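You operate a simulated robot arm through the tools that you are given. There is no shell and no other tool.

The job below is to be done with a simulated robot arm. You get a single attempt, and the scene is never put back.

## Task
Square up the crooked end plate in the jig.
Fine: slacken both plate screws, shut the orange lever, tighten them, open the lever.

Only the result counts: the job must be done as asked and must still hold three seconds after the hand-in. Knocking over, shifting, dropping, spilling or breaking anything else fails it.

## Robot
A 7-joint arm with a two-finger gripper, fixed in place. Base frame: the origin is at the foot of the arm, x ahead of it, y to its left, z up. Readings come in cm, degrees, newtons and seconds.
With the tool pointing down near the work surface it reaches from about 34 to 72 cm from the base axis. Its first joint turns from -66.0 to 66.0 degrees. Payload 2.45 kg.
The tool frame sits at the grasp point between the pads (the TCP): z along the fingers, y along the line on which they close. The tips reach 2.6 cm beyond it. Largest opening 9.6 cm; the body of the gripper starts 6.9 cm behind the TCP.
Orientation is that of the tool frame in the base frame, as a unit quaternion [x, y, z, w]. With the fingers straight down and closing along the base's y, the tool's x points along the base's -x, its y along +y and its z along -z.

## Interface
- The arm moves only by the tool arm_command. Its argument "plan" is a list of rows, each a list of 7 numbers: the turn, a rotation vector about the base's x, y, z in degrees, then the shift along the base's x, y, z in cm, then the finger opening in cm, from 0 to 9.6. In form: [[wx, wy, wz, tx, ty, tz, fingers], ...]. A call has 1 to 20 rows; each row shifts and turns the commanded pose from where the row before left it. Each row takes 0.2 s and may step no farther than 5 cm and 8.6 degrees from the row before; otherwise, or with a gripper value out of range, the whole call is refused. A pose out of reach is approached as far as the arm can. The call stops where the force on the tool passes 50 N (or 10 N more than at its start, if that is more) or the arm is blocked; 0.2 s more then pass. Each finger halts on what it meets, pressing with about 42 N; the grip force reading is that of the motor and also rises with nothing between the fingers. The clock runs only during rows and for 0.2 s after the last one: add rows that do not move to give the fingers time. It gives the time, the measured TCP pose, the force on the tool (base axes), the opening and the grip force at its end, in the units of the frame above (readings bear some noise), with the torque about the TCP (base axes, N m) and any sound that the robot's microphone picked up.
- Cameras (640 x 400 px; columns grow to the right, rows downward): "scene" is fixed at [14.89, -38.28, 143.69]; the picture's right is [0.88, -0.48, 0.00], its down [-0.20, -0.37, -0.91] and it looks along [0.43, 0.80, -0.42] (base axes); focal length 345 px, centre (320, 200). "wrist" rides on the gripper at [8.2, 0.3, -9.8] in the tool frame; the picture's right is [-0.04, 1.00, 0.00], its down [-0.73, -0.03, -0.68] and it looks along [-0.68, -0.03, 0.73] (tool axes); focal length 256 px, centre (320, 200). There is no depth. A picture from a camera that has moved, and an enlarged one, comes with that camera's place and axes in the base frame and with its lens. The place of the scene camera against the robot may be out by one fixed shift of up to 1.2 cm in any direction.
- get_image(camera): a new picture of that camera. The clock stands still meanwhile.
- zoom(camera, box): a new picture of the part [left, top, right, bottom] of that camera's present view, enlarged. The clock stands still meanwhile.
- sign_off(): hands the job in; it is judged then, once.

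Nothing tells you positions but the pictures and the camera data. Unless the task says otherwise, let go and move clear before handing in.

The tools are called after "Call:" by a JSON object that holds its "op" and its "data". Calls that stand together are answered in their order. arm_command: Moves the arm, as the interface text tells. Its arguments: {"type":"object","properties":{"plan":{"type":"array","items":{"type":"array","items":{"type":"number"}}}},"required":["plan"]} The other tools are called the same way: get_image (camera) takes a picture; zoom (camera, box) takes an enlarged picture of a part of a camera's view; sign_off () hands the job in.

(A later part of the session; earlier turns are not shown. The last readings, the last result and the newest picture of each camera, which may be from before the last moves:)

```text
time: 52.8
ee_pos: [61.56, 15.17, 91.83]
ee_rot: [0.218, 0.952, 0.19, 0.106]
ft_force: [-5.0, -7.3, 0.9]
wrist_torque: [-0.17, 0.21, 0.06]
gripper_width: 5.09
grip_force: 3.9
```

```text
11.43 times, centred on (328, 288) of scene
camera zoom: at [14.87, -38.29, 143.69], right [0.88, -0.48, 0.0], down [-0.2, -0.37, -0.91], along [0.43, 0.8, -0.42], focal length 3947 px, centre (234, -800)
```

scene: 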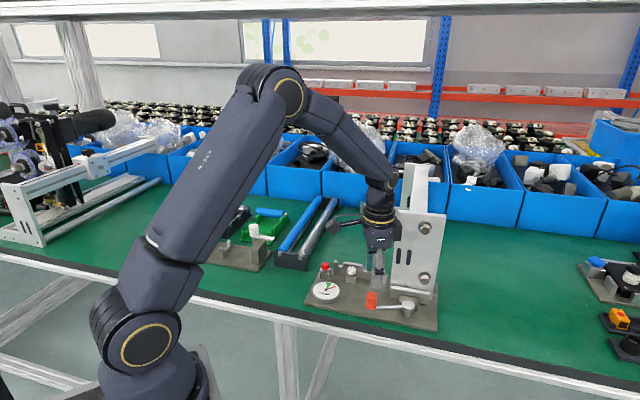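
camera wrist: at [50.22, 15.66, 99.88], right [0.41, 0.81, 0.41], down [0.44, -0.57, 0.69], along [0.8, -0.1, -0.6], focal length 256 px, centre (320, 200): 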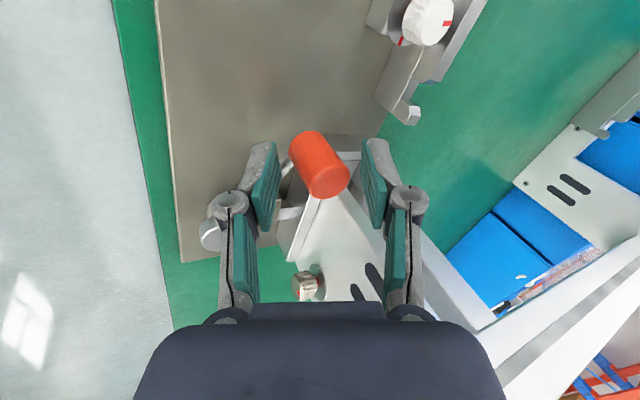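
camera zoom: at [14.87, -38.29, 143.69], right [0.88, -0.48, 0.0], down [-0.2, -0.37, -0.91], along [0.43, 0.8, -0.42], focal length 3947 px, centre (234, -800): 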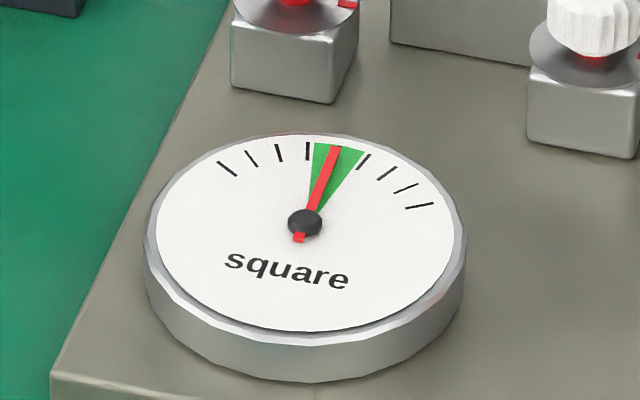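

The lever is at its end stop, about 51° from open, and holds by itself. The needle is in the middle of green, so it's shut. I'll ease off the handle, retract along the tool axis and rise clear.

Call:
{"op": "arm_command", "data": {"plan": [[0, 0, 0, -0.3, -0.1, 0, 4.9], [0, 0, 0, -0.28, -0.31, 0.9, 4.9], [0, 0, 0, -0.57, -0.63, 1.8, 4.9], [0, 0, 0, -0.85, -0.95, 2.71, 4.9], [0, 0, 0, -0.85, -0.95, 2.71, 4.9], [0, 0, 0, -0.85, -0.95, 2.71, 4.9], [-4.67, 4.16, 0, -0.7, -0.7, 2.7, 4.9], [-4.67, 4.16, 0, -0.7, -0.7, 2.7, 4.9], [-4.67, 4.16, 0, -0.7, -0.7, 2.7, 4.9], [-4.67, 4.16, 0, -0.7, -0.7, 2.7, 4.9], [0, 0, 0, 0, 0, 0, 4.9]]}}

Call:
{"op": "get_image", "data": {"camera": "wrist"}}

Call:
{"op": "zoom", "data": {"camera": "scene", "box": [290, 200, 460, 340]}}

```text
time: 55.2
ee_pos: [55.25, 8.3, 113.43]
ee_rot: [0.224, 0.975, -0.001, 0.002]
ft_force: [-0.4, 0.0, 0.6]
wrist_torque: [-0.01, -0.01, -0.03]
gripper_width: 4.91
grip_force: 0.1
```

```text
taken
camera wrist: at [47.96, 12.3, 123.3], right [0.47, 0.88, 0.0], down [0.65, -0.34, 0.68], along [0.6, -0.32, -0.73], focal length 256 px, centre (320, 200)
```

wrist: 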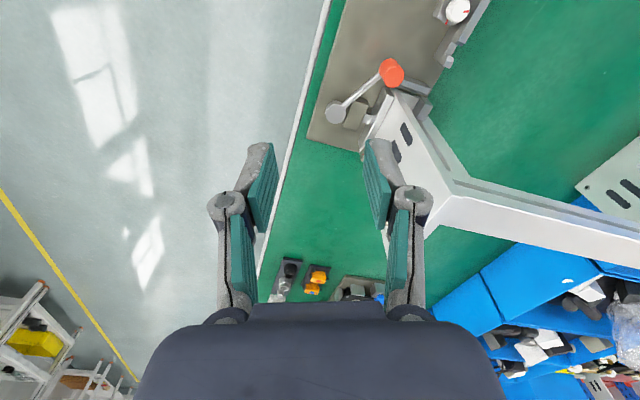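

```text
2.86 times, centred on (375, 270) of scene
camera zoom: at [14.89, -38.28, 143.69], right [0.88, -0.48, 0.0], down [-0.2, -0.37, -0.91], along [0.43, 0.8, -0.42], focal length 987 px, centre (163, 0)
```

zoom: 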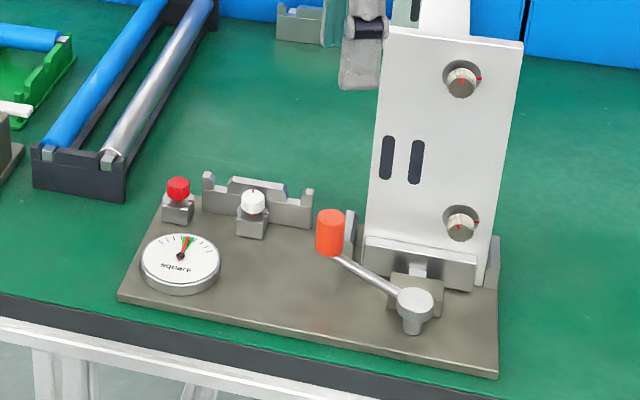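

The lever stays shut with the needle in green. Now I'll yaw and pitch the tool back to horizontal with the camera up, aiming along the squared plate's normal at about 45°.

Call:
{"op": "arm_command", "data": {"plan": [[0, 0, -8, 0, -0.2, 0, 4.9], [0, 0, -8, 0, -0.2, 0, 4.9], [0, 0, -8, 0, -0.2, 0, 4.9], [0, 0, -8, 0, -0.2, 0, 4.9], [0, 0, -8, 0, -0.2, 0, 4.9], [0, 0, -8, 0, -0.2, 0, 4.9], [0, 0, -8, 0, -0.2, 0, 4.9], [0, 0, -8, 0, -0.2, 0, 4.9], [0, 0, -8, 0, -0.2, 0, 4.9], [0, 0, -8, 0, -0.2, 0, 4.9], [0, 0, -8, 0, -0.2, 0, 4.9], [0, 0, -8, 0, -0.2, 0, 4.9], [0, 0, -8, 0, -0.2, 0, 4.9], [0, 0, -5, 0, 0, 0, 4.9], [0, 0, 0, 0, 0, 0, 4.9]]}}

Call:
{"op": "arm_command", "data": {"plan": [[5.68, -5.64, 0, 0.1, -0.6, -0.3, 4.9], [5.68, -5.64, 0, 0.1, -0.6, -0.3, 4.9], [5.68, -5.64, 0, 0.1, -0.6, -0.3, 4.9], [5.68, -5.64, 0, 0.1, -0.6, -0.3, 4.9], [5.68, -5.64, 0, 0.1, -0.6, -0.3, 4.9], [5.68, -5.64, 0, 0.1, -0.6, -0.3, 4.9], [5.68, -5.64, 0, 0.1, -0.6, -0.3, 4.9], [5.68, -5.64, 0, 0.1, -0.6, -0.3, 4.9], [5.68, -5.64, 0, 0.1, -0.6, -0.3, 4.9], [5.68, -5.64, 0, 0.1, -0.6, -0.3, 4.9], [5.68, -5.64, 0, 0.1, -0.6, -0.3, 4.9], [1.42, -1.41, 0, 0.1, -0.2, -0.3, 4.9], [0, 0, 0, 0, 0, 0, 4.9]]}}

Call:
{"op": "get_image", "data": {"camera": "wrist"}}

Call:
{"op": "zoom", "data": {"camera": "wrist", "box": [240, 60, 380, 280]}}

```text
time: 58.4
ee_pos: [55.31, 5.91, 113.36]
ee_rot: [0.923, 0.384, -0.001, 0.001]
ft_force: [-0.2, -0.1, 0.0]
wrist_torque: [0.0, 0.01, 0.03]
gripper_width: 4.91
grip_force: 0.1
```

```text
time: 61.2
ee_pos: [56.34, -0.9, 109.84]
ee_rot: [0.653, 0.272, 0.653, -0.271]
ft_force: [0.1, 0.9, -0.5]
wrist_torque: [-0.01, 0.01, -0.02]
gripper_width: 4.89
grip_force: 0.0
```

```text
taken
camera wrist: at [49.67, -8.13, 118.03], right [0.71, -0.7, -0.04], down [-0.5, -0.46, -0.73], along [0.5, 0.54, -0.68], focal length 256 px, centre (320, 200)
```

wrist: 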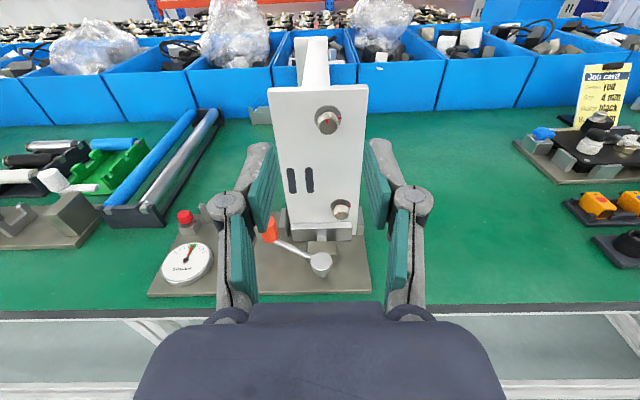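

```text
1.82 times, centred on (310, 170) of wrist
camera zoom: at [49.67, -8.13, 118.03], right [0.71, -0.7, -0.04], down [-0.5, -0.46, -0.73], along [0.5, 0.54, -0.68], focal length 465 px, centre (338, 254)
```

zoom: 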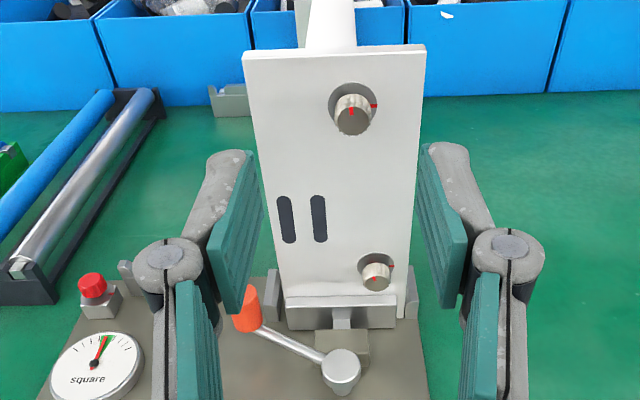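

The plate's top edge is now parallel to the jig. I'll zoom in on the two knobs to locate them precisely before tightening.

Call:
{"op": "zoom", "data": {"camera": "wrist", "box": [290, 95, 360, 140]}}

Call:
{"op": "zoom", "data": {"camera": "wrist", "box": [300, 185, 370, 230]}}

```text
8.89 times, centred on (325, 118) of wrist
camera zoom: at [49.67, -8.13, 118.03], right [0.71, -0.7, -0.04], down [-0.5, -0.46, -0.73], along [0.5, 0.54, -0.68], focal length 2276 px, centre (276, 933)
```

zoom: 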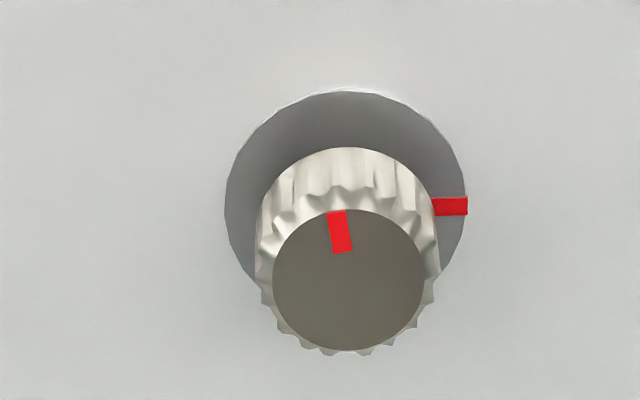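

```text
8.89 times, centred on (335, 208) of wrist
camera zoom: at [49.67, -8.13, 118.03], right [0.71, -0.7, -0.04], down [-0.5, -0.46, -0.73], along [0.5, 0.54, -0.68], focal length 2276 px, centre (187, 133)
```

zoom: 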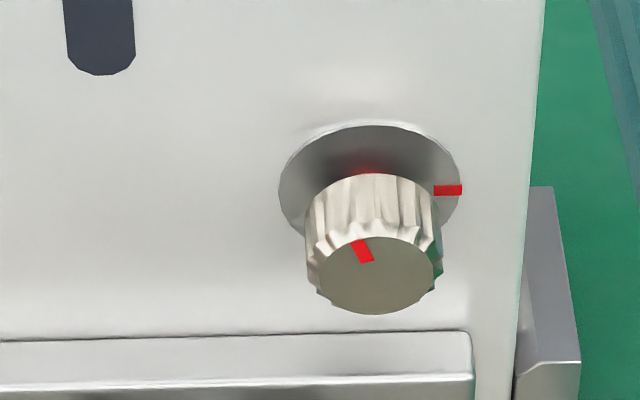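

The knob axes now point along 45°. The upper face is near (67.3, 9.1, 105.4) and the lower near (68.4, 7.9, 91.95). I'll go to a standoff in front of the upper knob and verify.

Call:
{"op": "arm_command", "data": {"plan": [[0, 0, 0, 1.92, 1.59, -1.47, 4.5], [0, 0, 0, 1.92, 1.59, -1.47, 4.5], [0, 0, 0, 1.92, 1.58, -1.48, 4.5], [0, 0, 0, 0, 0, 0, 4.5]]}}

Call:
{"op": "zoom", "data": {"camera": "wrist", "box": [260, 80, 380, 180]}}

```text
time: 62.2
ee_pos: [62.23, 3.91, 105.41]
ee_rot: [0.653, 0.273, 0.652, -0.272]
ft_force: [0.4, 0.0, 0.4]
wrist_torque: [-0.03, 0.0, 0.0]
gripper_width: 4.48
grip_force: 0.0
```

```text
4.00 times, centred on (320, 130) of wrist
camera zoom: at [55.44, -3.34, 113.7], right [0.71, -0.7, -0.04], down [-0.5, -0.46, -0.73], along [0.5, 0.54, -0.68], focal length 1024 px, centre (320, 480)
```

zoom: 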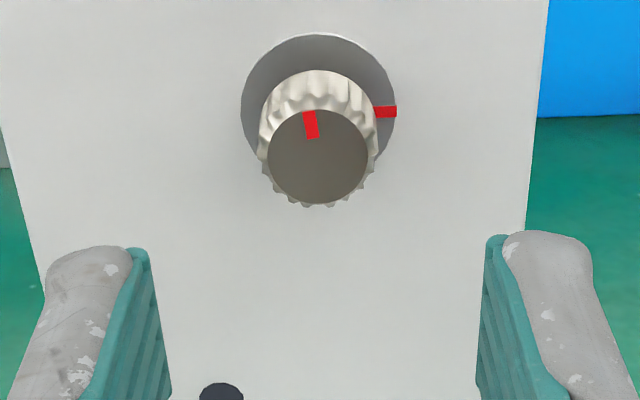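

The alignment is good. I'll roll the tool 60° counter-clockwise here so there is room to turn the knob clockwise, then advance to it.

Call:
{"op": "arm_command", "data": {"plan": [[-5.29, -5.32, 0, 0, 0, 0, 4.0], [-5.29, -5.32, 0, 0, 0, 0, 4.0], [-5.29, -5.32, 0, 0, 0, 0, 4.0], [-5.29, -5.32, 0, 0, 0, 0, 4.0], [-5.29, -5.32, 0, 0, 0, 0, 4.0], [-5.29, -5.32, 0, 0, 0, 0, 4.0], [-5.29, -5.32, 0, 0, 0, 0, 4.0], [-5.29, -5.32, 0, 0, 0, 0, 4.0], [0, 0, 0, 1.41, 1.418, 0, 4.0], [0, 0, 0, 1.41, 1.418, 0, 4.0], [0, 0, 0, 0.71, 0.71, 0, 4.0], [0, 0, 0, 0, 0, 0, 4.0]]}}

Call:
{"op": "zoom", "data": {"camera": "wrist", "box": [240, 80, 400, 200]}}

```text
time: 64.8
ee_pos: [65.76, 7.45, 105.35]
ee_rot: [0.43, 0.562, 0.701, 0.092]
ft_force: [0.0, 0.0, -0.4]
wrist_torque: [-0.02, -0.04, 0.01]
gripper_width: 4.03
grip_force: 0.1
```

```text
3.33 times, centred on (320, 140) of wrist
camera zoom: at [53.86, 5.3, 109.86], right [0.38, -0.38, 0.85], down [-0.04, -0.92, -0.39], along [0.92, 0.11, -0.36], focal length 853 px, centre (320, 400)
```

zoom: 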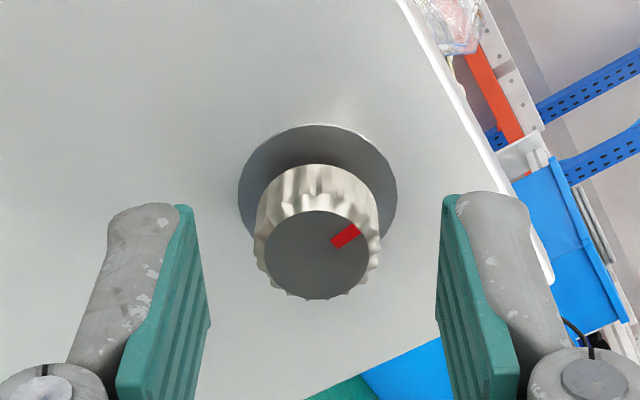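

Call:
{"op": "arm_command", "data": {"plan": [[0, 0, 0, 0.46, 0.46, 0, 4.0], [0, 0, 0, 0.46, 0.46, 0, 4.0], [0, 0, 0, 0, 0, 0, 3.0], [0, 0, 0, 0, 0, 0, 1.5], [0, 0, 0, 0, 0, 0, 1.5], [0, 0, 0, 0, 0, 0, 1.5]]}}

Call:
{"op": "zoom", "data": {"camera": "wrist", "box": [240, 80, 400, 200]}}

```text
time: 66.2
ee_pos: [66.64, 8.37, 105.38]
ee_rot: [0.43, 0.562, 0.701, 0.091]
ft_force: [-0.5, 1.3, -0.8]
wrist_torque: [0.05, -0.03, 0.09]
gripper_width: 2.11
grip_force: 42.2
```

```text
3.33 times, centred on (320, 140) of wrist
camera zoom: at [54.75, 6.26, 109.83], right [0.38, -0.38, 0.85], down [-0.04, -0.92, -0.39], along [0.92, 0.12, -0.36], focal length 853 px, centre (320, 400)
```

zoom: 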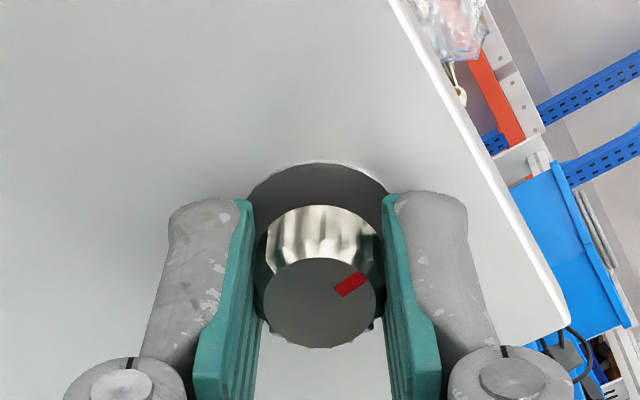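

The upper knob is gripped cleanly. I'll turn it clockwise in stages, feeding in slightly as the screw goes home.

Call:
{"op": "arm_command", "data": {"plan": [[5.64, 5.67, 0, 0.017, 0.017, 0, 1.5], [5.64, 5.67, 0, 0.017, 0.017, 0, 1.5], [5.64, 5.67, 0, 0.017, 0.017, 0, 1.5], [5.64, 5.67, 0, 0.017, 0.017, 0, 1.5], [5.64, 5.67, 0, 0.017, 0.017, 0, 1.5], [5.64, 5.67, 0, 0.017, 0.017, 0, 1.5]]}}

Call:
{"op": "arm_command", "data": {"plan": [[5.64, 5.67, 0, 0.017, 0.017, 0, 1.5], [5.64, 5.67, 0, 0.017, 0.017, 0, 1.5], [5.64, 5.67, 0, 0.017, 0.017, 0, 1.5], [5.64, 5.67, 0, 0.017, 0.017, 0, 1.5]]}}

Call:
{"op": "zoom", "data": {"camera": "wrist", "box": [240, 80, 400, 200]}}

```text
time: 67.6
ee_pos: [66.64, 8.36, 105.41]
ee_rot: [0.622, 0.339, 0.677, -0.202]
ft_force: [-0.7, 2.9, -1.0]
wrist_torque: [0.12, -0.08, 0.09]
gripper_width: 2.06
grip_force: 42.2
```

```text
time: 68.6
ee_pos: [66.77, 8.46, 105.3]
ee_rot: [0.691, 0.154, 0.594, -0.382]
ft_force: [1.4, 0.9, 0.5]
wrist_torque: [0.36, -0.42, -0.26]
gripper_width: 2.11
grip_force: 42.0
```

```text
3.33 times, centred on (320, 140) of wrist
camera zoom: at [62.06, -0.68, 113.03], right [0.66, -0.65, -0.38], down [-0.68, -0.29, -0.68], along [0.33, 0.7, -0.63], focal length 853 px, centre (320, 400)
```

zoom: 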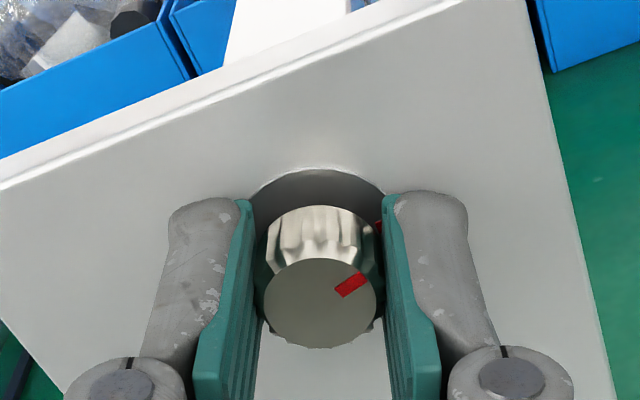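

Call:
{"op": "arm_command", "data": {"plan": [[5.64, 5.67, 0, 0.017, 0.017, 0, 1.5], [5.64, 5.67, 0, 0.017, 0.017, 0, 1.5]]}}

Call:
{"op": "zoom", "data": {"camera": "wrist", "box": [240, 80, 400, 200]}}

```text
time: 69.2
ee_pos: [66.88, 8.59, 105.41]
ee_rot: [0.705, 0.057, 0.537, -0.46]
ft_force: [-0.4, 0.4, 0.2]
wrist_torque: [0.18, -0.19, -0.21]
gripper_width: 2.06
grip_force: 42.8
```

```text
3.33 times, centred on (320, 140) of wrist
camera zoom: at [63.48, -2.01, 111.88], right [0.56, -0.55, -0.62], down [-0.8, -0.16, -0.57], along [0.22, 0.82, -0.53], focal length 853 px, centre (320, 400)
```

zoom: 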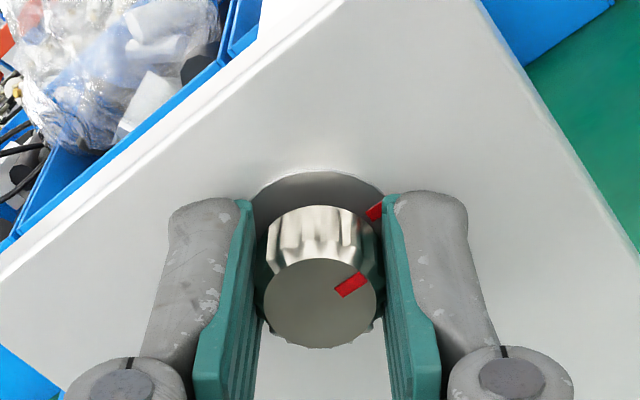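

The knob mark is nearly back in line with the reference. I'll turn a few more degrees in small steps to feel it seat.

Call:
{"op": "arm_command", "data": {"plan": [[2.12, 2.13, 0, 0.01, 0.01, 0, 1.5], [2.12, 2.13, 0, 0.01, 0.01, 0, 1.5]]}}

Call:
{"op": "zoom", "data": {"camera": "wrist", "box": [240, 80, 400, 200]}}

```text
time: 69.8
ee_pos: [66.94, 8.49, 105.3]
ee_rot: [0.706, 0.021, 0.511, -0.489]
ft_force: [-1.2, -1.8, 1.3]
wrist_torque: [-0.34, -0.12, 0.12]
gripper_width: 2.09
grip_force: 41.8
```

```text
3.33 times, centred on (320, 140) of wrist
camera zoom: at [63.97, -2.47, 111.36], right [0.51, -0.5, -0.7], down [-0.84, -0.12, -0.53], along [0.18, 0.85, -0.49], focal length 853 px, centre (320, 400)
```

zoom: 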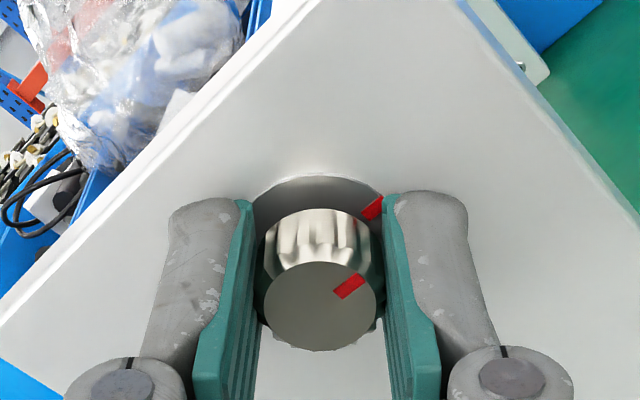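

Resistance of about 0.33 N·m is now building around the screw axis. I'll turn a little further to seat it firmly.

Call:
{"op": "arm_command", "data": {"plan": [[2.12, 2.13, 0, 0, 0, 0, 1.5], [2.12, 2.13, 0, 0, 0, 0, 1.5]]}}

Call:
{"op": "zoom", "data": {"camera": "wrist", "box": [240, 80, 400, 200]}}

```text
time: 70.4
ee_pos: [66.85, 8.48, 105.48]
ee_rot: [0.707, -0.017, 0.485, -0.514]
ft_force: [-2.0, -2.0, 0.4]
wrist_torque: [-0.11, -0.25, -0.09]
gripper_width: 2.11
grip_force: 41.6
```

```text
3.33 times, centred on (320, 140) of wrist
camera zoom: at [64.37, -2.85, 110.7], right [0.45, -0.45, -0.77], down [-0.88, -0.09, -0.47], along [0.15, 0.89, -0.43], focal length 853 px, centre (320, 400)
```

zoom: 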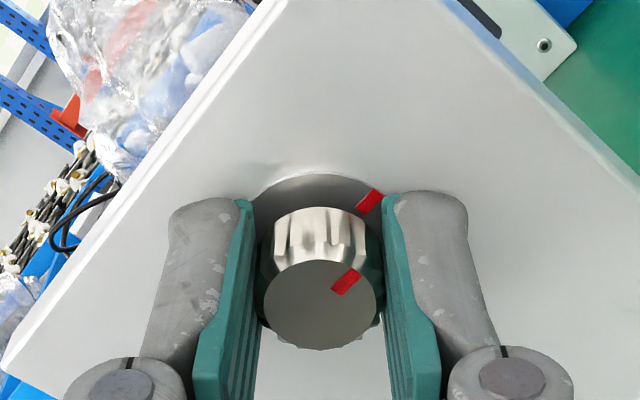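

Call:
{"op": "arm_command", "data": {"plan": [[2.12, 2.13, 0, 0, 0, 0, 1.5], [2.12, 2.13, 0, 0, 0, 0, 1.5], [0, 0, 0, 0, 0, 0, 1.5]]}}

Call:
{"op": "zoom", "data": {"camera": "wrist", "box": [240, 80, 400, 200]}}

```text
time: 71.2
ee_pos: [66.85, 8.6, 105.37]
ee_rot: [0.705, -0.053, 0.458, -0.539]
ft_force: [-0.8, -2.0, -0.5]
wrist_torque: [-0.15, -0.04, -0.03]
gripper_width: 2.09
grip_force: 42.5
```

```text
3.33 times, centred on (320, 140) of wrist
camera zoom: at [64.73, -3.18, 109.99], right [0.39, -0.39, -0.83], down [-0.91, -0.05, -0.41], along [0.11, 0.92, -0.38], focal length 853 px, centre (320, 400)
```

zoom: 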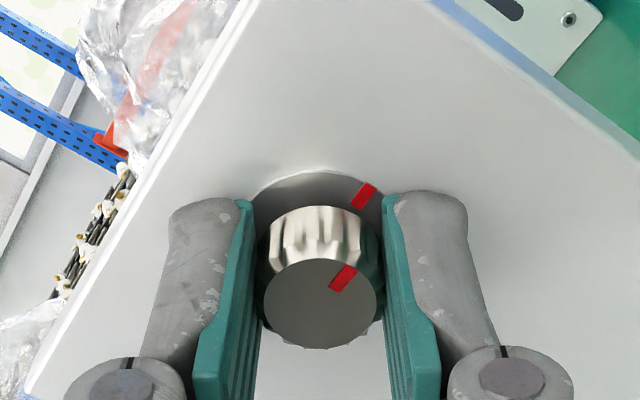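

The knob no longer turns and its mark lines up with the reference while the fingers slip, so the upper screw is tight. I'll release, back out and verify.

Call:
{"op": "arm_command", "data": {"plan": [[0, 0, 0, 0, 0, 0, 2.6], [0, 0, 0, 0, 0, 0, 4.0], [0, 0, 0, 0, 0, 0, 4.0], [0, 0, 0, -0.71, -0.71, 0, 4.0], [0, 0, 0, -1.41, -1.418, 0, 4.0], [0, 0, 0, -1.41, -1.418, 0, 4.0], [0, 0, 0, -1.06, -1.06, 0, 4.0], [-5.29, -5.32, 0, 0, 0, 0, 4.0], [-5.29, -5.32, 0, 0, 0, 0, 4.0], [-5.29, -5.32, 0, 0, 0, 0, 4.0], [-5.29, -5.32, 0, 0, 0, 0, 4.0], [-5.29, -5.32, 0, 0, 0, 0, 4.0], [-5.29, -5.32, 0, 0, 0, 0, 4.0], [-5.29, -5.32, 0, 0, 0, 0, 4.0], [0, 0, 0, 0, 0, 0, 4.0]]}}

Call:
{"op": "get_image", "data": {"camera": "wrist"}}

Call:
{"op": "zoom", "data": {"camera": "wrist", "box": [280, 80, 380, 150]}}

Call:
{"op": "zoom", "data": {"camera": "wrist", "box": [280, 190, 390, 260]}}

```text
time: 74.4
ee_pos: [62.36, 4.05, 105.34]
ee_rot: [0.657, 0.263, 0.649, -0.28]
ft_force: [-0.2, -0.2, -0.6]
wrist_torque: [-0.02, 0.02, 0.0]
gripper_width: 4.0
grip_force: 0.1
```

```text
taken
camera wrist: at [55.71, -3.36, 113.62], right [0.71, -0.7, -0.06], down [-0.51, -0.45, -0.73], along [0.49, 0.55, -0.68], focal length 256 px, centre (320, 200)
```

wrist: 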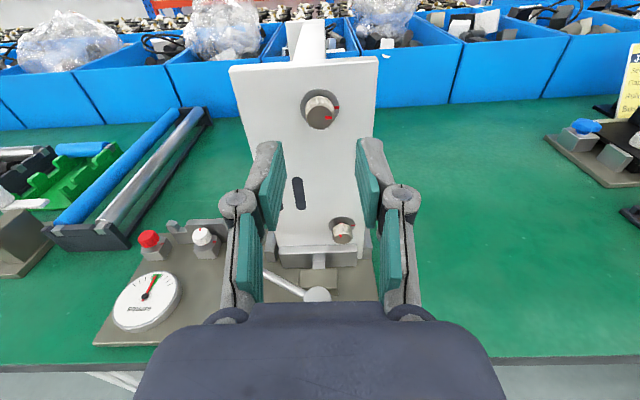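

```text
5.71 times, centred on (330, 115) of wrist
camera zoom: at [55.71, -3.36, 113.62], right [0.71, -0.7, -0.06], down [-0.51, -0.45, -0.73], along [0.49, 0.55, -0.68], focal length 1463 px, centre (263, 686)
```

zoom: 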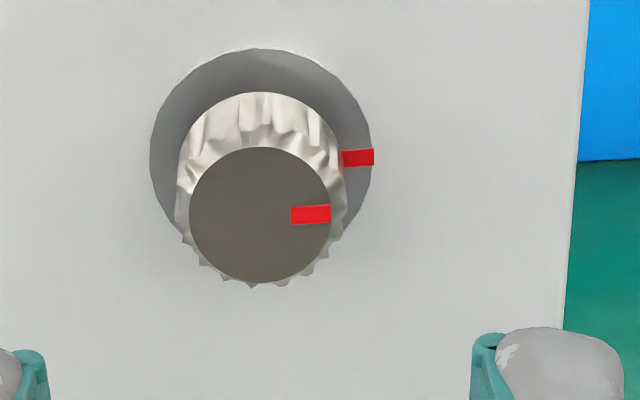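

```text
5.71 times, centred on (335, 225) of wrist
camera zoom: at [55.71, -3.36, 113.62], right [0.71, -0.7, -0.06], down [-0.51, -0.45, -0.73], along [0.49, 0.55, -0.68], focal length 1463 px, centre (234, 57)
```

zoom: 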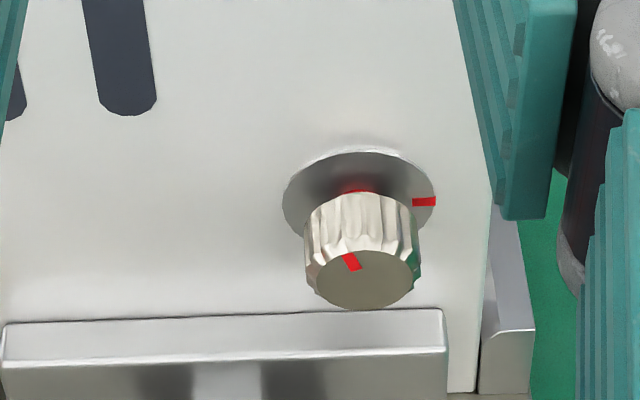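

The upper screw's mark is back in line and the needle is still in green. Next I'll descend to a standoff in front of the lower knob.

Call:
{"op": "arm_command", "data": {"plan": [[0, 0, 0, 0.18, -0.26, -2.68, 4.0], [0, 0, 0, 0.18, -0.26, -2.68, 4.0], [0, 0, 0, 0.18, -0.26, -2.68, 4.0], [0, 0, 0, 0.18, -0.26, -2.68, 4.0], [-1.06, -1.06, 0, 0.17, -0.27, -2.67, 4.0], [0, 0, 0, 0, 0, 0, 4.0]]}}

Call:
{"op": "zoom", "data": {"camera": "wrist", "box": [260, 80, 380, 180]}}

Call:
{"op": "get_image", "data": {"camera": "wrist"}}

```text
time: 75.8
ee_pos: [63.21, 2.58, 91.94]
ee_rot: [0.653, 0.272, 0.652, -0.271]
ft_force: [0.4, -0.8, -0.5]
wrist_torque: [-0.01, -0.02, -0.02]
gripper_width: 4.0
grip_force: 0.0
```

```text
4.00 times, centred on (320, 130) of wrist
camera zoom: at [56.52, -4.58, 100.26], right [0.71, -0.7, -0.04], down [-0.5, -0.46, -0.73], along [0.5, 0.54, -0.68], focal length 1024 px, centre (320, 480)
```

zoom: 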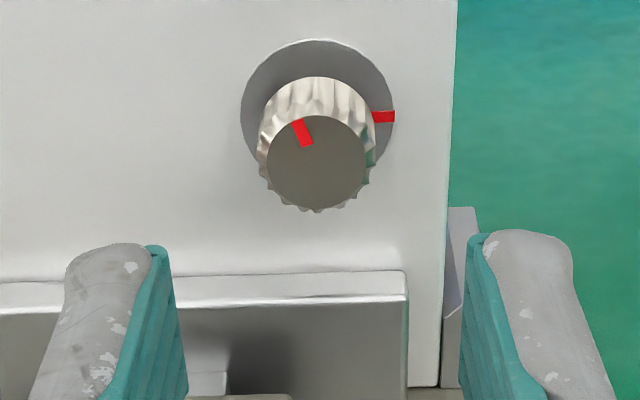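

```text
taken
camera wrist: at [56.52, -4.58, 100.26], right [0.71, -0.7, -0.04], down [-0.5, -0.46, -0.73], along [0.5, 0.54, -0.68], focal length 256 px, centre (320, 200)
```

wrist: 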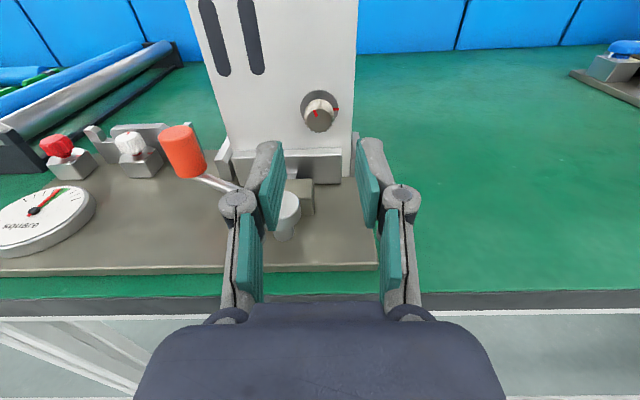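

The lower knob is centred between the fingers. I'll roll 30° counter-clockwise, then advance.

Call:
{"op": "arm_command", "data": {"plan": [[-5.29, -5.32, 0, 0, 0, -0.05, 3.6], [-5.29, -5.32, 0, 0, 0, 0, 3.6], [-5.29, -5.32, 0, 0, 0, 0, 3.6], [-5.29, -5.32, 0, 0, 0, 0, 3.6], [0, 0, 0, 1.41, 1.418, 0, 3.6], [0, 0, 0, 1.41, 1.418, 0, 3.6], [0, 0, 0, 0.71, 0.71, 0, 3.6], [0, 0, 0, 0, 0, 0, 3.6]]}}

Call:
{"op": "zoom", "data": {"camera": "wrist", "box": [240, 80, 400, 200]}}

Call:
{"op": "get_image", "data": {"camera": "wrist"}}

```text
time: 77.6
ee_pos: [66.81, 6.31, 91.8]
ee_rot: [0.561, 0.431, 0.7, -0.093]
ft_force: [0.1, 0.2, 0.7]
wrist_torque: [0.0, -0.03, -0.04]
gripper_width: 3.6
grip_force: 0.0
```

```text
3.33 times, centred on (320, 140) of wrist
camera zoom: at [57.08, 1.99, 99.21], right [0.63, -0.62, 0.47], down [-0.24, -0.72, -0.65], along [0.74, 0.3, -0.6], focal length 853 px, centre (320, 400)
```

zoom: 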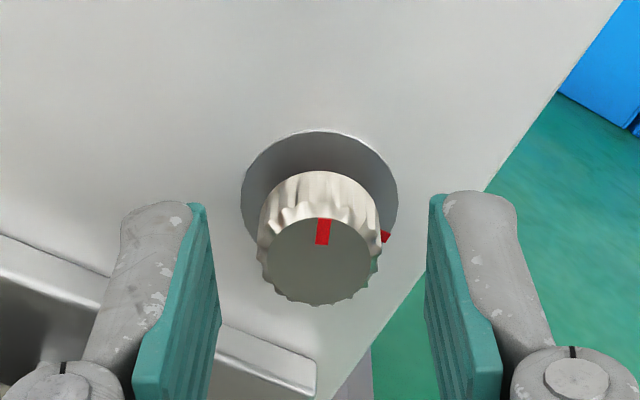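

```text
taken
camera wrist: at [57.08, 1.99, 99.21], right [0.63, -0.62, 0.47], down [-0.24, -0.72, -0.65], along [0.74, 0.3, -0.6], focal length 256 px, centre (320, 200)
```

wrist: 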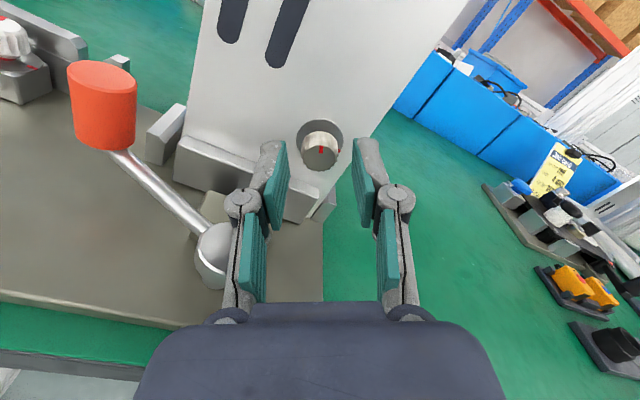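

Call:
{"op": "arm_command", "data": {"plan": [[0, 0, 0, 0.42, 0.42, 0, 3.6], [0, 0, 0, 0.42, 0.42, 0, 3.6], [0, 0, 0, 0, 0, 0, 2.6], [0, 0, 0, 0, 0, 0, 1.5], [0, 0, 0, 0, 0, 0, 1.5], [0, 0, 0, 0, 0, 0, 1.5]]}}

Call:
{"op": "zoom", "data": {"camera": "wrist", "box": [240, 80, 400, 200]}}

```text
time: 79.0
ee_pos: [67.45, 7.14, 91.94]
ee_rot: [0.561, 0.433, 0.7, -0.093]
ft_force: [-2.6, 3.0, 0.2]
wrist_torque: [0.03, -0.02, 0.11]
gripper_width: 2.1
grip_force: 41.7
```

```text
3.33 times, centred on (320, 140) of wrist
camera zoom: at [57.89, 2.81, 99.25], right [0.63, -0.62, 0.47], down [-0.24, -0.72, -0.65], along [0.74, 0.3, -0.6], focal length 853 px, centre (320, 400)
```

zoom: 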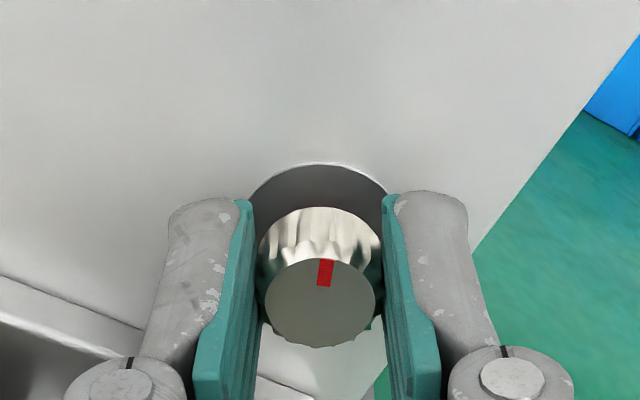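

The lower knob is gripped. I'll turn it clockwise, feeding in slightly and trimming the small side load.

Call:
{"op": "arm_command", "data": {"plan": [[5.64, 5.67, 0, -0.02, 0.05, 0, 1.5], [5.64, 5.67, 0, 0.0, 0.03, 0, 1.5], [5.64, 5.67, 0, 0.016, 0.016, 0, 1.5], [5.64, 5.67, 0, 0.016, 0.016, 0, 1.5], [5.64, 5.67, 0, 0.016, 0.016, 0, 1.5]]}}

Call:
{"op": "arm_command", "data": {"plan": [[5.64, 5.67, 0, 0.016, 0.016, 0, 1.5], [5.64, 5.67, 0, 0.016, 0.016, 0, 1.5], [5.64, 5.67, 0, 0.016, 0.016, 0, 1.5], [5.64, 5.67, 0, 0.016, 0.016, 0, 1.5]]}}

Call:
{"op": "zoom", "data": {"camera": "wrist", "box": [240, 80, 400, 200]}}

Call:
{"op": "get_image", "data": {"camera": "wrist"}}

```text
time: 80.2
ee_pos: [67.69, 7.07, 91.81]
ee_rot: [0.675, 0.214, 0.626, -0.327]
ft_force: [5.4, 0.0, -0.4]
wrist_torque: [0.09, -0.07, -0.17]
gripper_width: 2.08
grip_force: 42.1
```

```text
time: 81.2
ee_pos: [67.73, 7.08, 91.84]
ee_rot: [0.707, 0.019, 0.511, -0.488]
ft_force: [5.5, -3.8, 0.3]
wrist_torque: [0.26, -0.31, -0.59]
gripper_width: 2.09
grip_force: 41.5
```

```text
3.33 times, centred on (320, 140) of wrist
camera zoom: at [64.8, -3.8, 97.83], right [0.51, -0.5, -0.7], down [-0.84, -0.12, -0.52], along [0.18, 0.85, -0.49], focal length 853 px, centre (320, 400)
```

zoom: 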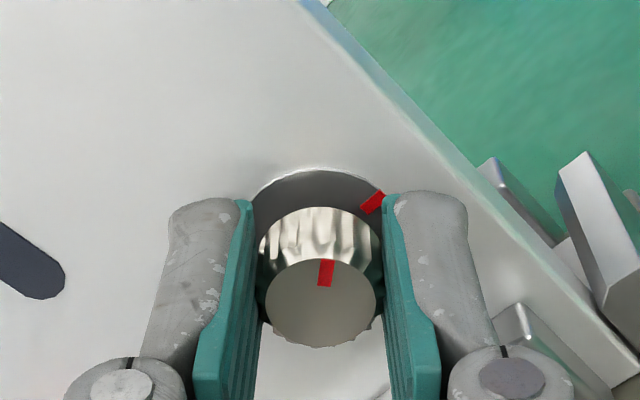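

```text
taken
camera wrist: at [64.8, -3.8, 97.83], right [0.51, -0.5, -0.7], down [-0.84, -0.12, -0.52], along [0.18, 0.85, -0.49], focal length 256 px, centre (320, 200)
```

wrist: 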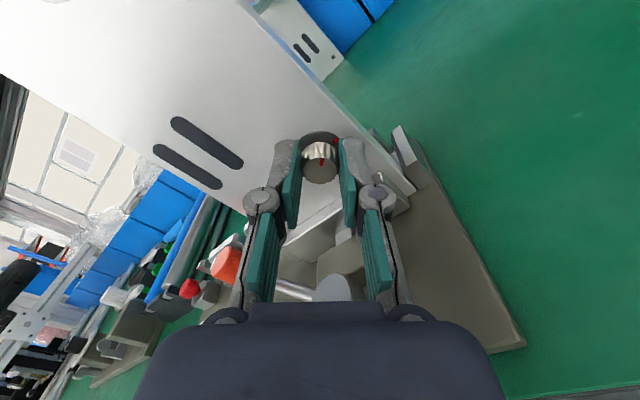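

About 72° is done and roughly 40° remain. I'll open the fingers, roll back around the knob, and re-grip to finish.

Call:
{"op": "arm_command", "data": {"plan": [[0, 0, 0, 0, 0, 0, 2.6], [0, 0, 0, 0.04, -0.04, 0, 3.4], [0, 0, 0, 0, 0, 0, 3.4], [-5.64, -5.67, 0, 0, 0, 0, 3.4], [-5.64, -5.67, 0, 0, 0, 0, 3.4], [-5.64, -5.67, 0, 0, 0, 0, 3.4], [-5.64, -5.67, 0, 0, 0, 0, 3.4], [-5.64, -5.67, 0, 0, 0, 0, 3.4], [-5.64, -5.67, 0, 0, 0, 0, 3.4], [-5.64, -5.67, 0, 0, 0, 0, 3.4], [0, 0, 0, 0, 0, 0, 3.4]]}}

Call:
{"op": "zoom", "data": {"camera": "wrist", "box": [240, 80, 400, 200]}}

```text
time: 83.6
ee_pos: [67.76, 7.23, 91.91]
ee_rot: [0.615, 0.351, 0.681, -0.189]
ft_force: [0.2, 0.2, 0.4]
wrist_torque: [0.02, -0.05, 0.02]
gripper_width: 3.41
grip_force: 0.1
```

```text
3.33 times, centred on (320, 140) of wrist
camera zoom: at [59.55, 1.47, 100.05], right [0.69, -0.69, 0.21], down [-0.37, -0.59, -0.72], along [0.62, 0.42, -0.67], focal length 853 px, centre (320, 400)
```

zoom: 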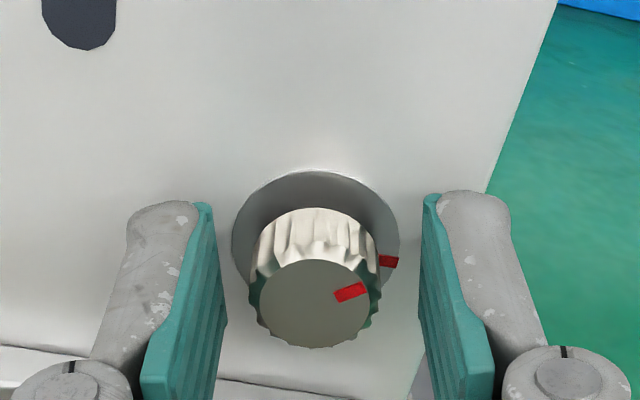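

Call:
{"op": "arm_command", "data": {"plan": [[0, 0, 0, -0.03, 0.03, 0, 2.6], [0, 0, 0, 0, 0, 0, 1.5], [0, 0, 0, 0, 0, 0, 1.5], [5.64, 5.67, 0, 0.016, 0.016, 0, 1.5], [5.64, 5.67, 0, 0.016, 0.016, 0, 1.5], [5.64, 5.67, 0, 0.016, 0.016, 0, 1.5]]}}

Call:
{"op": "zoom", "data": {"camera": "wrist", "box": [240, 80, 400, 200]}}

```text
time: 85.0
ee_pos: [67.64, 7.39, 92.01]
ee_rot: [0.675, 0.214, 0.626, -0.329]
ft_force: [-3.0, -0.3, -0.5]
wrist_torque: [0.26, -0.25, -0.01]
gripper_width: 2.11
grip_force: 42.3
```

```text
3.33 times, centred on (320, 140) of wrist
camera zoom: at [62.02, -0.89, 100.0], right [0.69, -0.69, -0.21], down [-0.59, -0.37, -0.72], along [0.41, 0.62, -0.66], focal length 853 px, centre (320, 400)
```

zoom: 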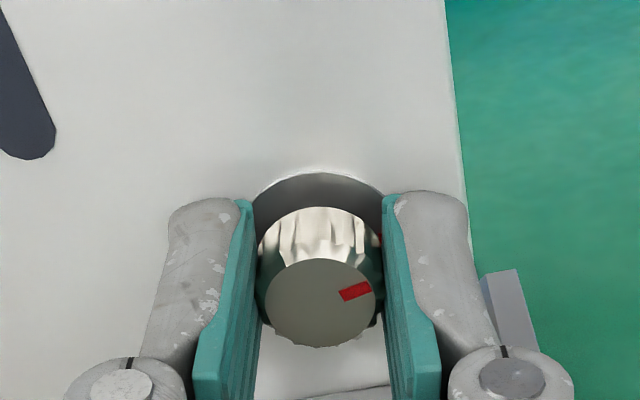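

About 9° remain. I'll go on in small steps until it seats.

Call:
{"op": "arm_command", "data": {"plan": [[2.82, 2.84, 0, 0.008, 0.008, 0, 1.5], [2.82, 2.84, 0, 0.008, 0.008, 0, 1.5], [2.82, 2.84, 0, 0, 0, 0, 1.5]]}}

Call:
{"op": "zoom", "data": {"camera": "wrist", "box": [240, 80, 400, 200]}}

Call:
{"op": "arm_command", "data": {"plan": [[2.82, 2.84, 0, 0, 0, 0, 1.5], [2.82, 2.84, 0, 0, 0, 0, 1.5], [0, 0, 0, 0, 0, 0, 1.5]]}}

Call:
{"op": "zoom", "data": {"camera": "wrist", "box": [240, 80, 400, 200]}}

```text
time: 85.8
ee_pos: [67.69, 7.4, 91.95]
ee_rot: [0.693, 0.143, 0.589, -0.391]
ft_force: [-1.2, 0.8, -0.2]
wrist_torque: [0.28, -0.22, -0.12]
gripper_width: 2.08
grip_force: 42.1
```

```text
3.33 times, centred on (320, 140) of wrist
camera zoom: at [63.2, -2.02, 99.46], right [0.65, -0.64, -0.41], down [-0.69, -0.27, -0.67], along [0.32, 0.72, -0.62], focal length 853 px, centre (320, 400)
```

zoom: 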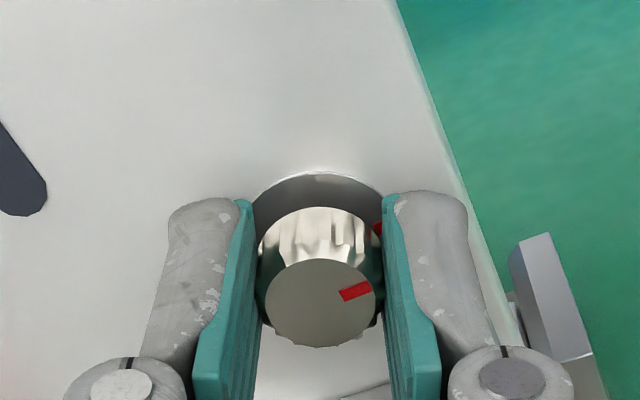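

```text
time: 86.6
ee_pos: [67.74, 7.4, 92.06]
ee_rot: [0.701, 0.094, 0.56, -0.431]
ft_force: [2.7, -3.1, 0.0]
wrist_torque: [-0.25, 0.11, 0.08]
gripper_width: 2.12
grip_force: 41.5
```

```text
3.33 times, centred on (320, 140) of wrist
camera zoom: at [63.93, -2.76, 98.95], right [0.6, -0.6, -0.53], down [-0.76, -0.21, -0.62], along [0.26, 0.78, -0.57], focal length 853 px, centre (320, 400)
```

zoom: 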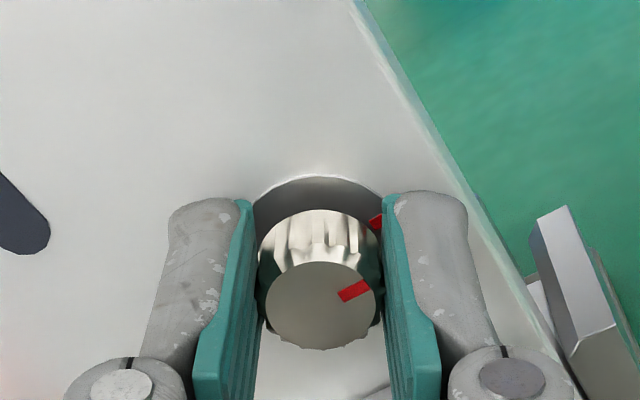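

Call:
{"op": "arm_command", "data": {"plan": [[2.82, 2.84, 0, 0, 0, 0, 1.5], [2.82, 2.84, 0, 0, 0, 0, 1.5], [2.82, 2.84, 0, 0, 0, 0, 1.5], [0, 0, 0, 0, 0, 0, 1.5]]}}

Call:
{"op": "zoom", "data": {"camera": "wrist", "box": [240, 80, 400, 200]}}

```text
time: 87.6
ee_pos: [67.68, 7.36, 91.89]
ee_rot: [0.707, 0.019, 0.511, -0.487]
ft_force: [6.4, -2.6, -0.1]
wrist_torque: [-0.3, -0.1, -0.16]
gripper_width: 2.1
grip_force: 42.3
```

```text
3.33 times, centred on (320, 140) of wrist
camera zoom: at [64.86, -3.7, 97.82], right [0.51, -0.5, -0.7], down [-0.84, -0.12, -0.52], along [0.18, 0.85, -0.49], focal length 853 px, centre (320, 400)
```

zoom: 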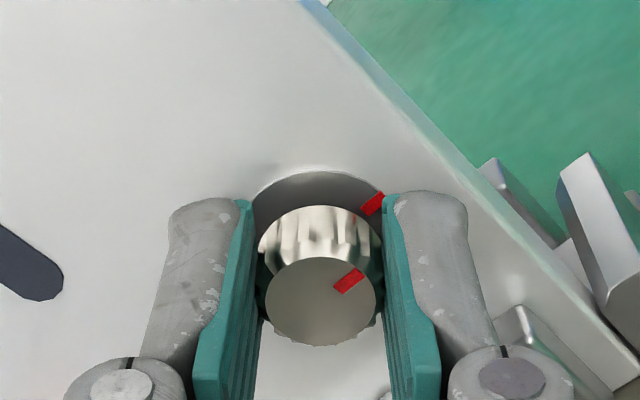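

The lower knob has seated too: its mark holds on the reference while the fingers slip. I'll release, back out and rise, rolling the camera up.

Call:
{"op": "arm_command", "data": {"plan": [[0, 0, 0, 0, 0, 0, 2.6], [0, 0, 0, 0, 0, 0, 3.6], [0, 0, 0, 0, 0, 0, 3.6], [0, 0, 0, -0.71, -0.71, 0, 3.6], [0, 0, 0, -1.41, -1.418, 0, 3.6], [0, 0, 0, -1.41, -1.418, 0, 3.6], [0, 0, 0, -1.41, -1.418, 0, 3.6], [-5.64, -5.67, 0, -0.6, -0.6, 2.5, 3.6], [-5.64, -5.67, 0, -0.6, -0.6, 2.5, 3.6], [-5.64, -5.67, 0, -0.6, -0.6, 2.5, 3.6], [-5.64, -5.67, 0, -0.6, -0.6, 2.5, 3.6], [-5.64, -5.67, 0, -0.6, -0.6, 2.5, 3.6], [0, 0, 0, -0.6, -0.6, 3, 3.6], [0, 0, 0, -0.6, -0.6, 3, 3.6], [0, 0, 0, 0, 0, 0, 3.6]]}}

Call:
{"op": "get_image", "data": {"camera": "wrist"}}

Call:
{"op": "zoom", "data": {"camera": "wrist", "box": [290, 100, 360, 240]}}

Call:
{"op": "zoom", "data": {"camera": "scene", "box": [305, 270, 350, 305]}}

```text
time: 90.8
ee_pos: [58.63, -1.74, 110.55]
ee_rot: [0.658, 0.261, 0.647, -0.283]
ft_force: [-0.4, -0.3, 0.6]
wrist_torque: [-0.03, -0.02, -0.01]
gripper_width: 3.6
grip_force: 0.1
```

```text
taken
camera wrist: at [52.08, -9.21, 118.73], right [0.71, -0.7, -0.07], down [-0.52, -0.44, -0.73], along [0.48, 0.56, -0.68], focal length 256 px, centre (320, 200)
```

wrist: 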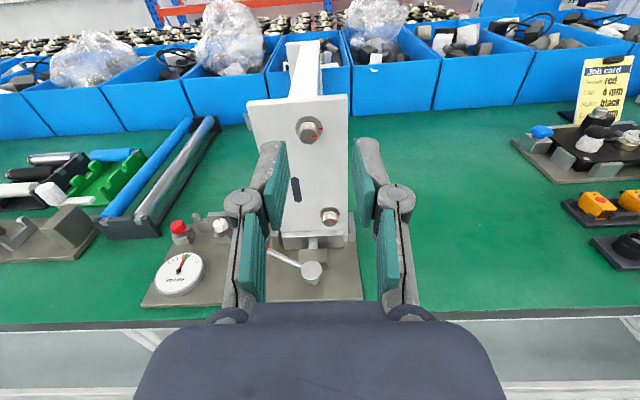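

```text
2.86 times, centred on (325, 170) of wrist
camera zoom: at [52.08, -9.21, 118.73], right [0.71, -0.7, -0.07], down [-0.52, -0.44, -0.73], along [0.48, 0.56, -0.68], focal length 731 px, centre (306, 286)
```

zoom: 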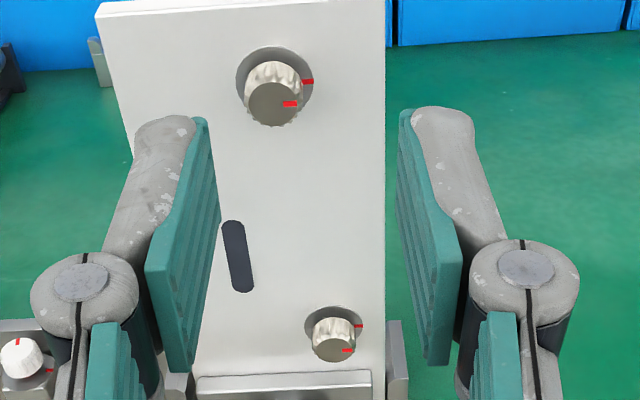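

```text
11.43 times, centred on (328, 288) of scene
camera zoom: at [14.89, -38.28, 143.69], right [0.88, -0.48, 0.0], down [-0.2, -0.37, -0.91], along [0.43, 0.8, -0.42], focal length 3947 px, centre (234, -800)
```

zoom: 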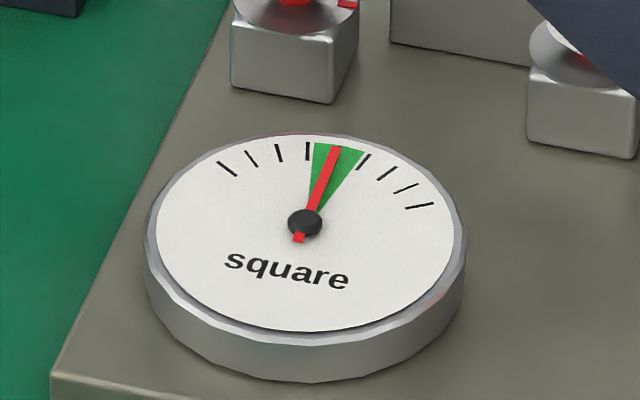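

Both marks are in line and the needle is still in green. The last step is opening the lever: I'll bring the tool back to vertical and yaw it to the lever-handling orientation, reversing my earlier path.

Call:
{"op": "arm_command", "data": {"plan": [[-1.41, -1.42, 0, -0.28, 0.2, 0.24, 4.9], [-5.68, 5.64, 0, -0.28, 0.64, 0.24, 4.9], [-5.68, 5.64, 0, -0.28, 0.64, 0.24, 4.9], [-5.68, 5.64, 0, -0.28, 0.64, 0.24, 4.9], [-5.68, 5.64, 0, -0.28, 0.64, 0.24, 4.9], [-5.68, 5.64, 0, -0.28, 0.64, 0.24, 4.9], [-5.68, 5.64, 0, -0.28, 0.64, 0.24, 4.9], [-5.68, 5.64, 0, -0.28, 0.64, 0.24, 4.9], [-5.68, 5.64, 0, -0.28, 0.64, 0.24, 4.9], [-5.68, 5.64, 0, -0.28, 0.64, 0.24, 4.9], [-5.68, 5.64, 0, -0.28, 0.64, 0.24, 4.9], [-5.68, 5.64, 0, -0.28, 0.64, 0.24, 4.9], [-1.42, 1.41, 0, 0, 0.4, 0, 4.9], [0, 0, 0, 0, 0, 0, 4.9]]}}

Call:
{"op": "arm_command", "data": {"plan": [[0, 0, 8, 0, 0.15, 0, 4.9], [0, 0, 8, 0, 0.15, 0, 4.9], [0, 0, 8, 0, 0.15, 0, 4.9], [0, 0, 8, 0, 0.15, 0, 4.9], [0, 0, 8, 0, 0.15, 0, 4.9], [0, 0, 8, 0, 0.15, 0, 4.9], [0, 0, 8, 0, 0.15, 0, 4.9], [0, 0, 8, 0, 0.15, 0, 4.9], [0, 0, 8, 0, 0.15, 0, 4.9], [0, 0, 8, 0, 0.15, 0, 4.9], [0, 0, 8, 0, 0.15, 0, 4.9], [0, 0, 8, 0, 0.15, 0, 4.9], [0, 0, 8, 0, 0.15, 0, 4.9], [0, 0, 5, 0, 0, 0, 4.9], [0, 0, 0, 0, 0, 0, 4.9]]}}

Call:
{"op": "get_image", "data": {"camera": "wrist"}}

Call:
{"op": "zoom", "data": {"camera": "scene", "box": [290, 200, 460, 340]}}

```text
time: 93.8
ee_pos: [55.27, 5.8, 113.25]
ee_rot: [0.923, 0.384, -0.001, 0.001]
ft_force: [-0.3, 0.7, 0.2]
wrist_torque: [-0.02, 0.01, 0.0]
gripper_width: 4.87
grip_force: 0.1
```

```text
time: 97.0
ee_pos: [55.3, 7.81, 113.34]
ee_rot: [0.222, 0.975, 0.0, 0.002]
ft_force: [0.9, -1.0, 0.4]
wrist_torque: [-0.01, -0.04, -0.01]
gripper_width: 4.93
grip_force: 0.0
```

```text
taken
camera wrist: at [47.97, 11.58, 123.21], right [0.47, 0.88, 0.0], down [0.65, -0.34, 0.68], along [0.6, -0.32, -0.73], focal length 256 px, centre (320, 200)
```

wrist: 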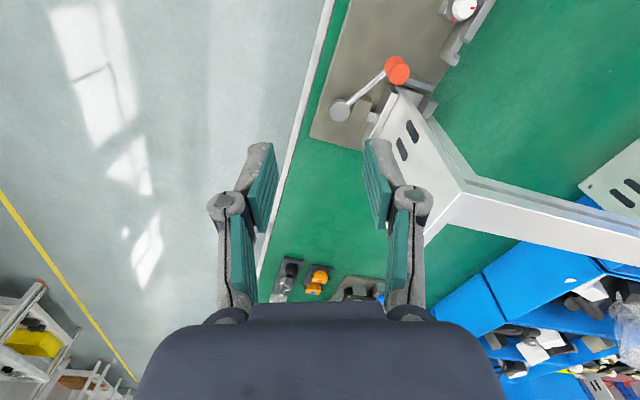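

```text
2.86 times, centred on (375, 270) of scene
camera zoom: at [14.89, -38.28, 143.69], right [0.88, -0.48, 0.0], down [-0.2, -0.37, -0.91], along [0.43, 0.8, -0.42], focal length 987 px, centre (163, 0)
```

zoom: 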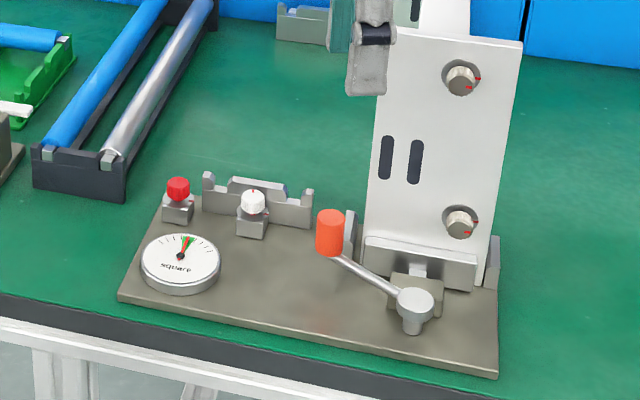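

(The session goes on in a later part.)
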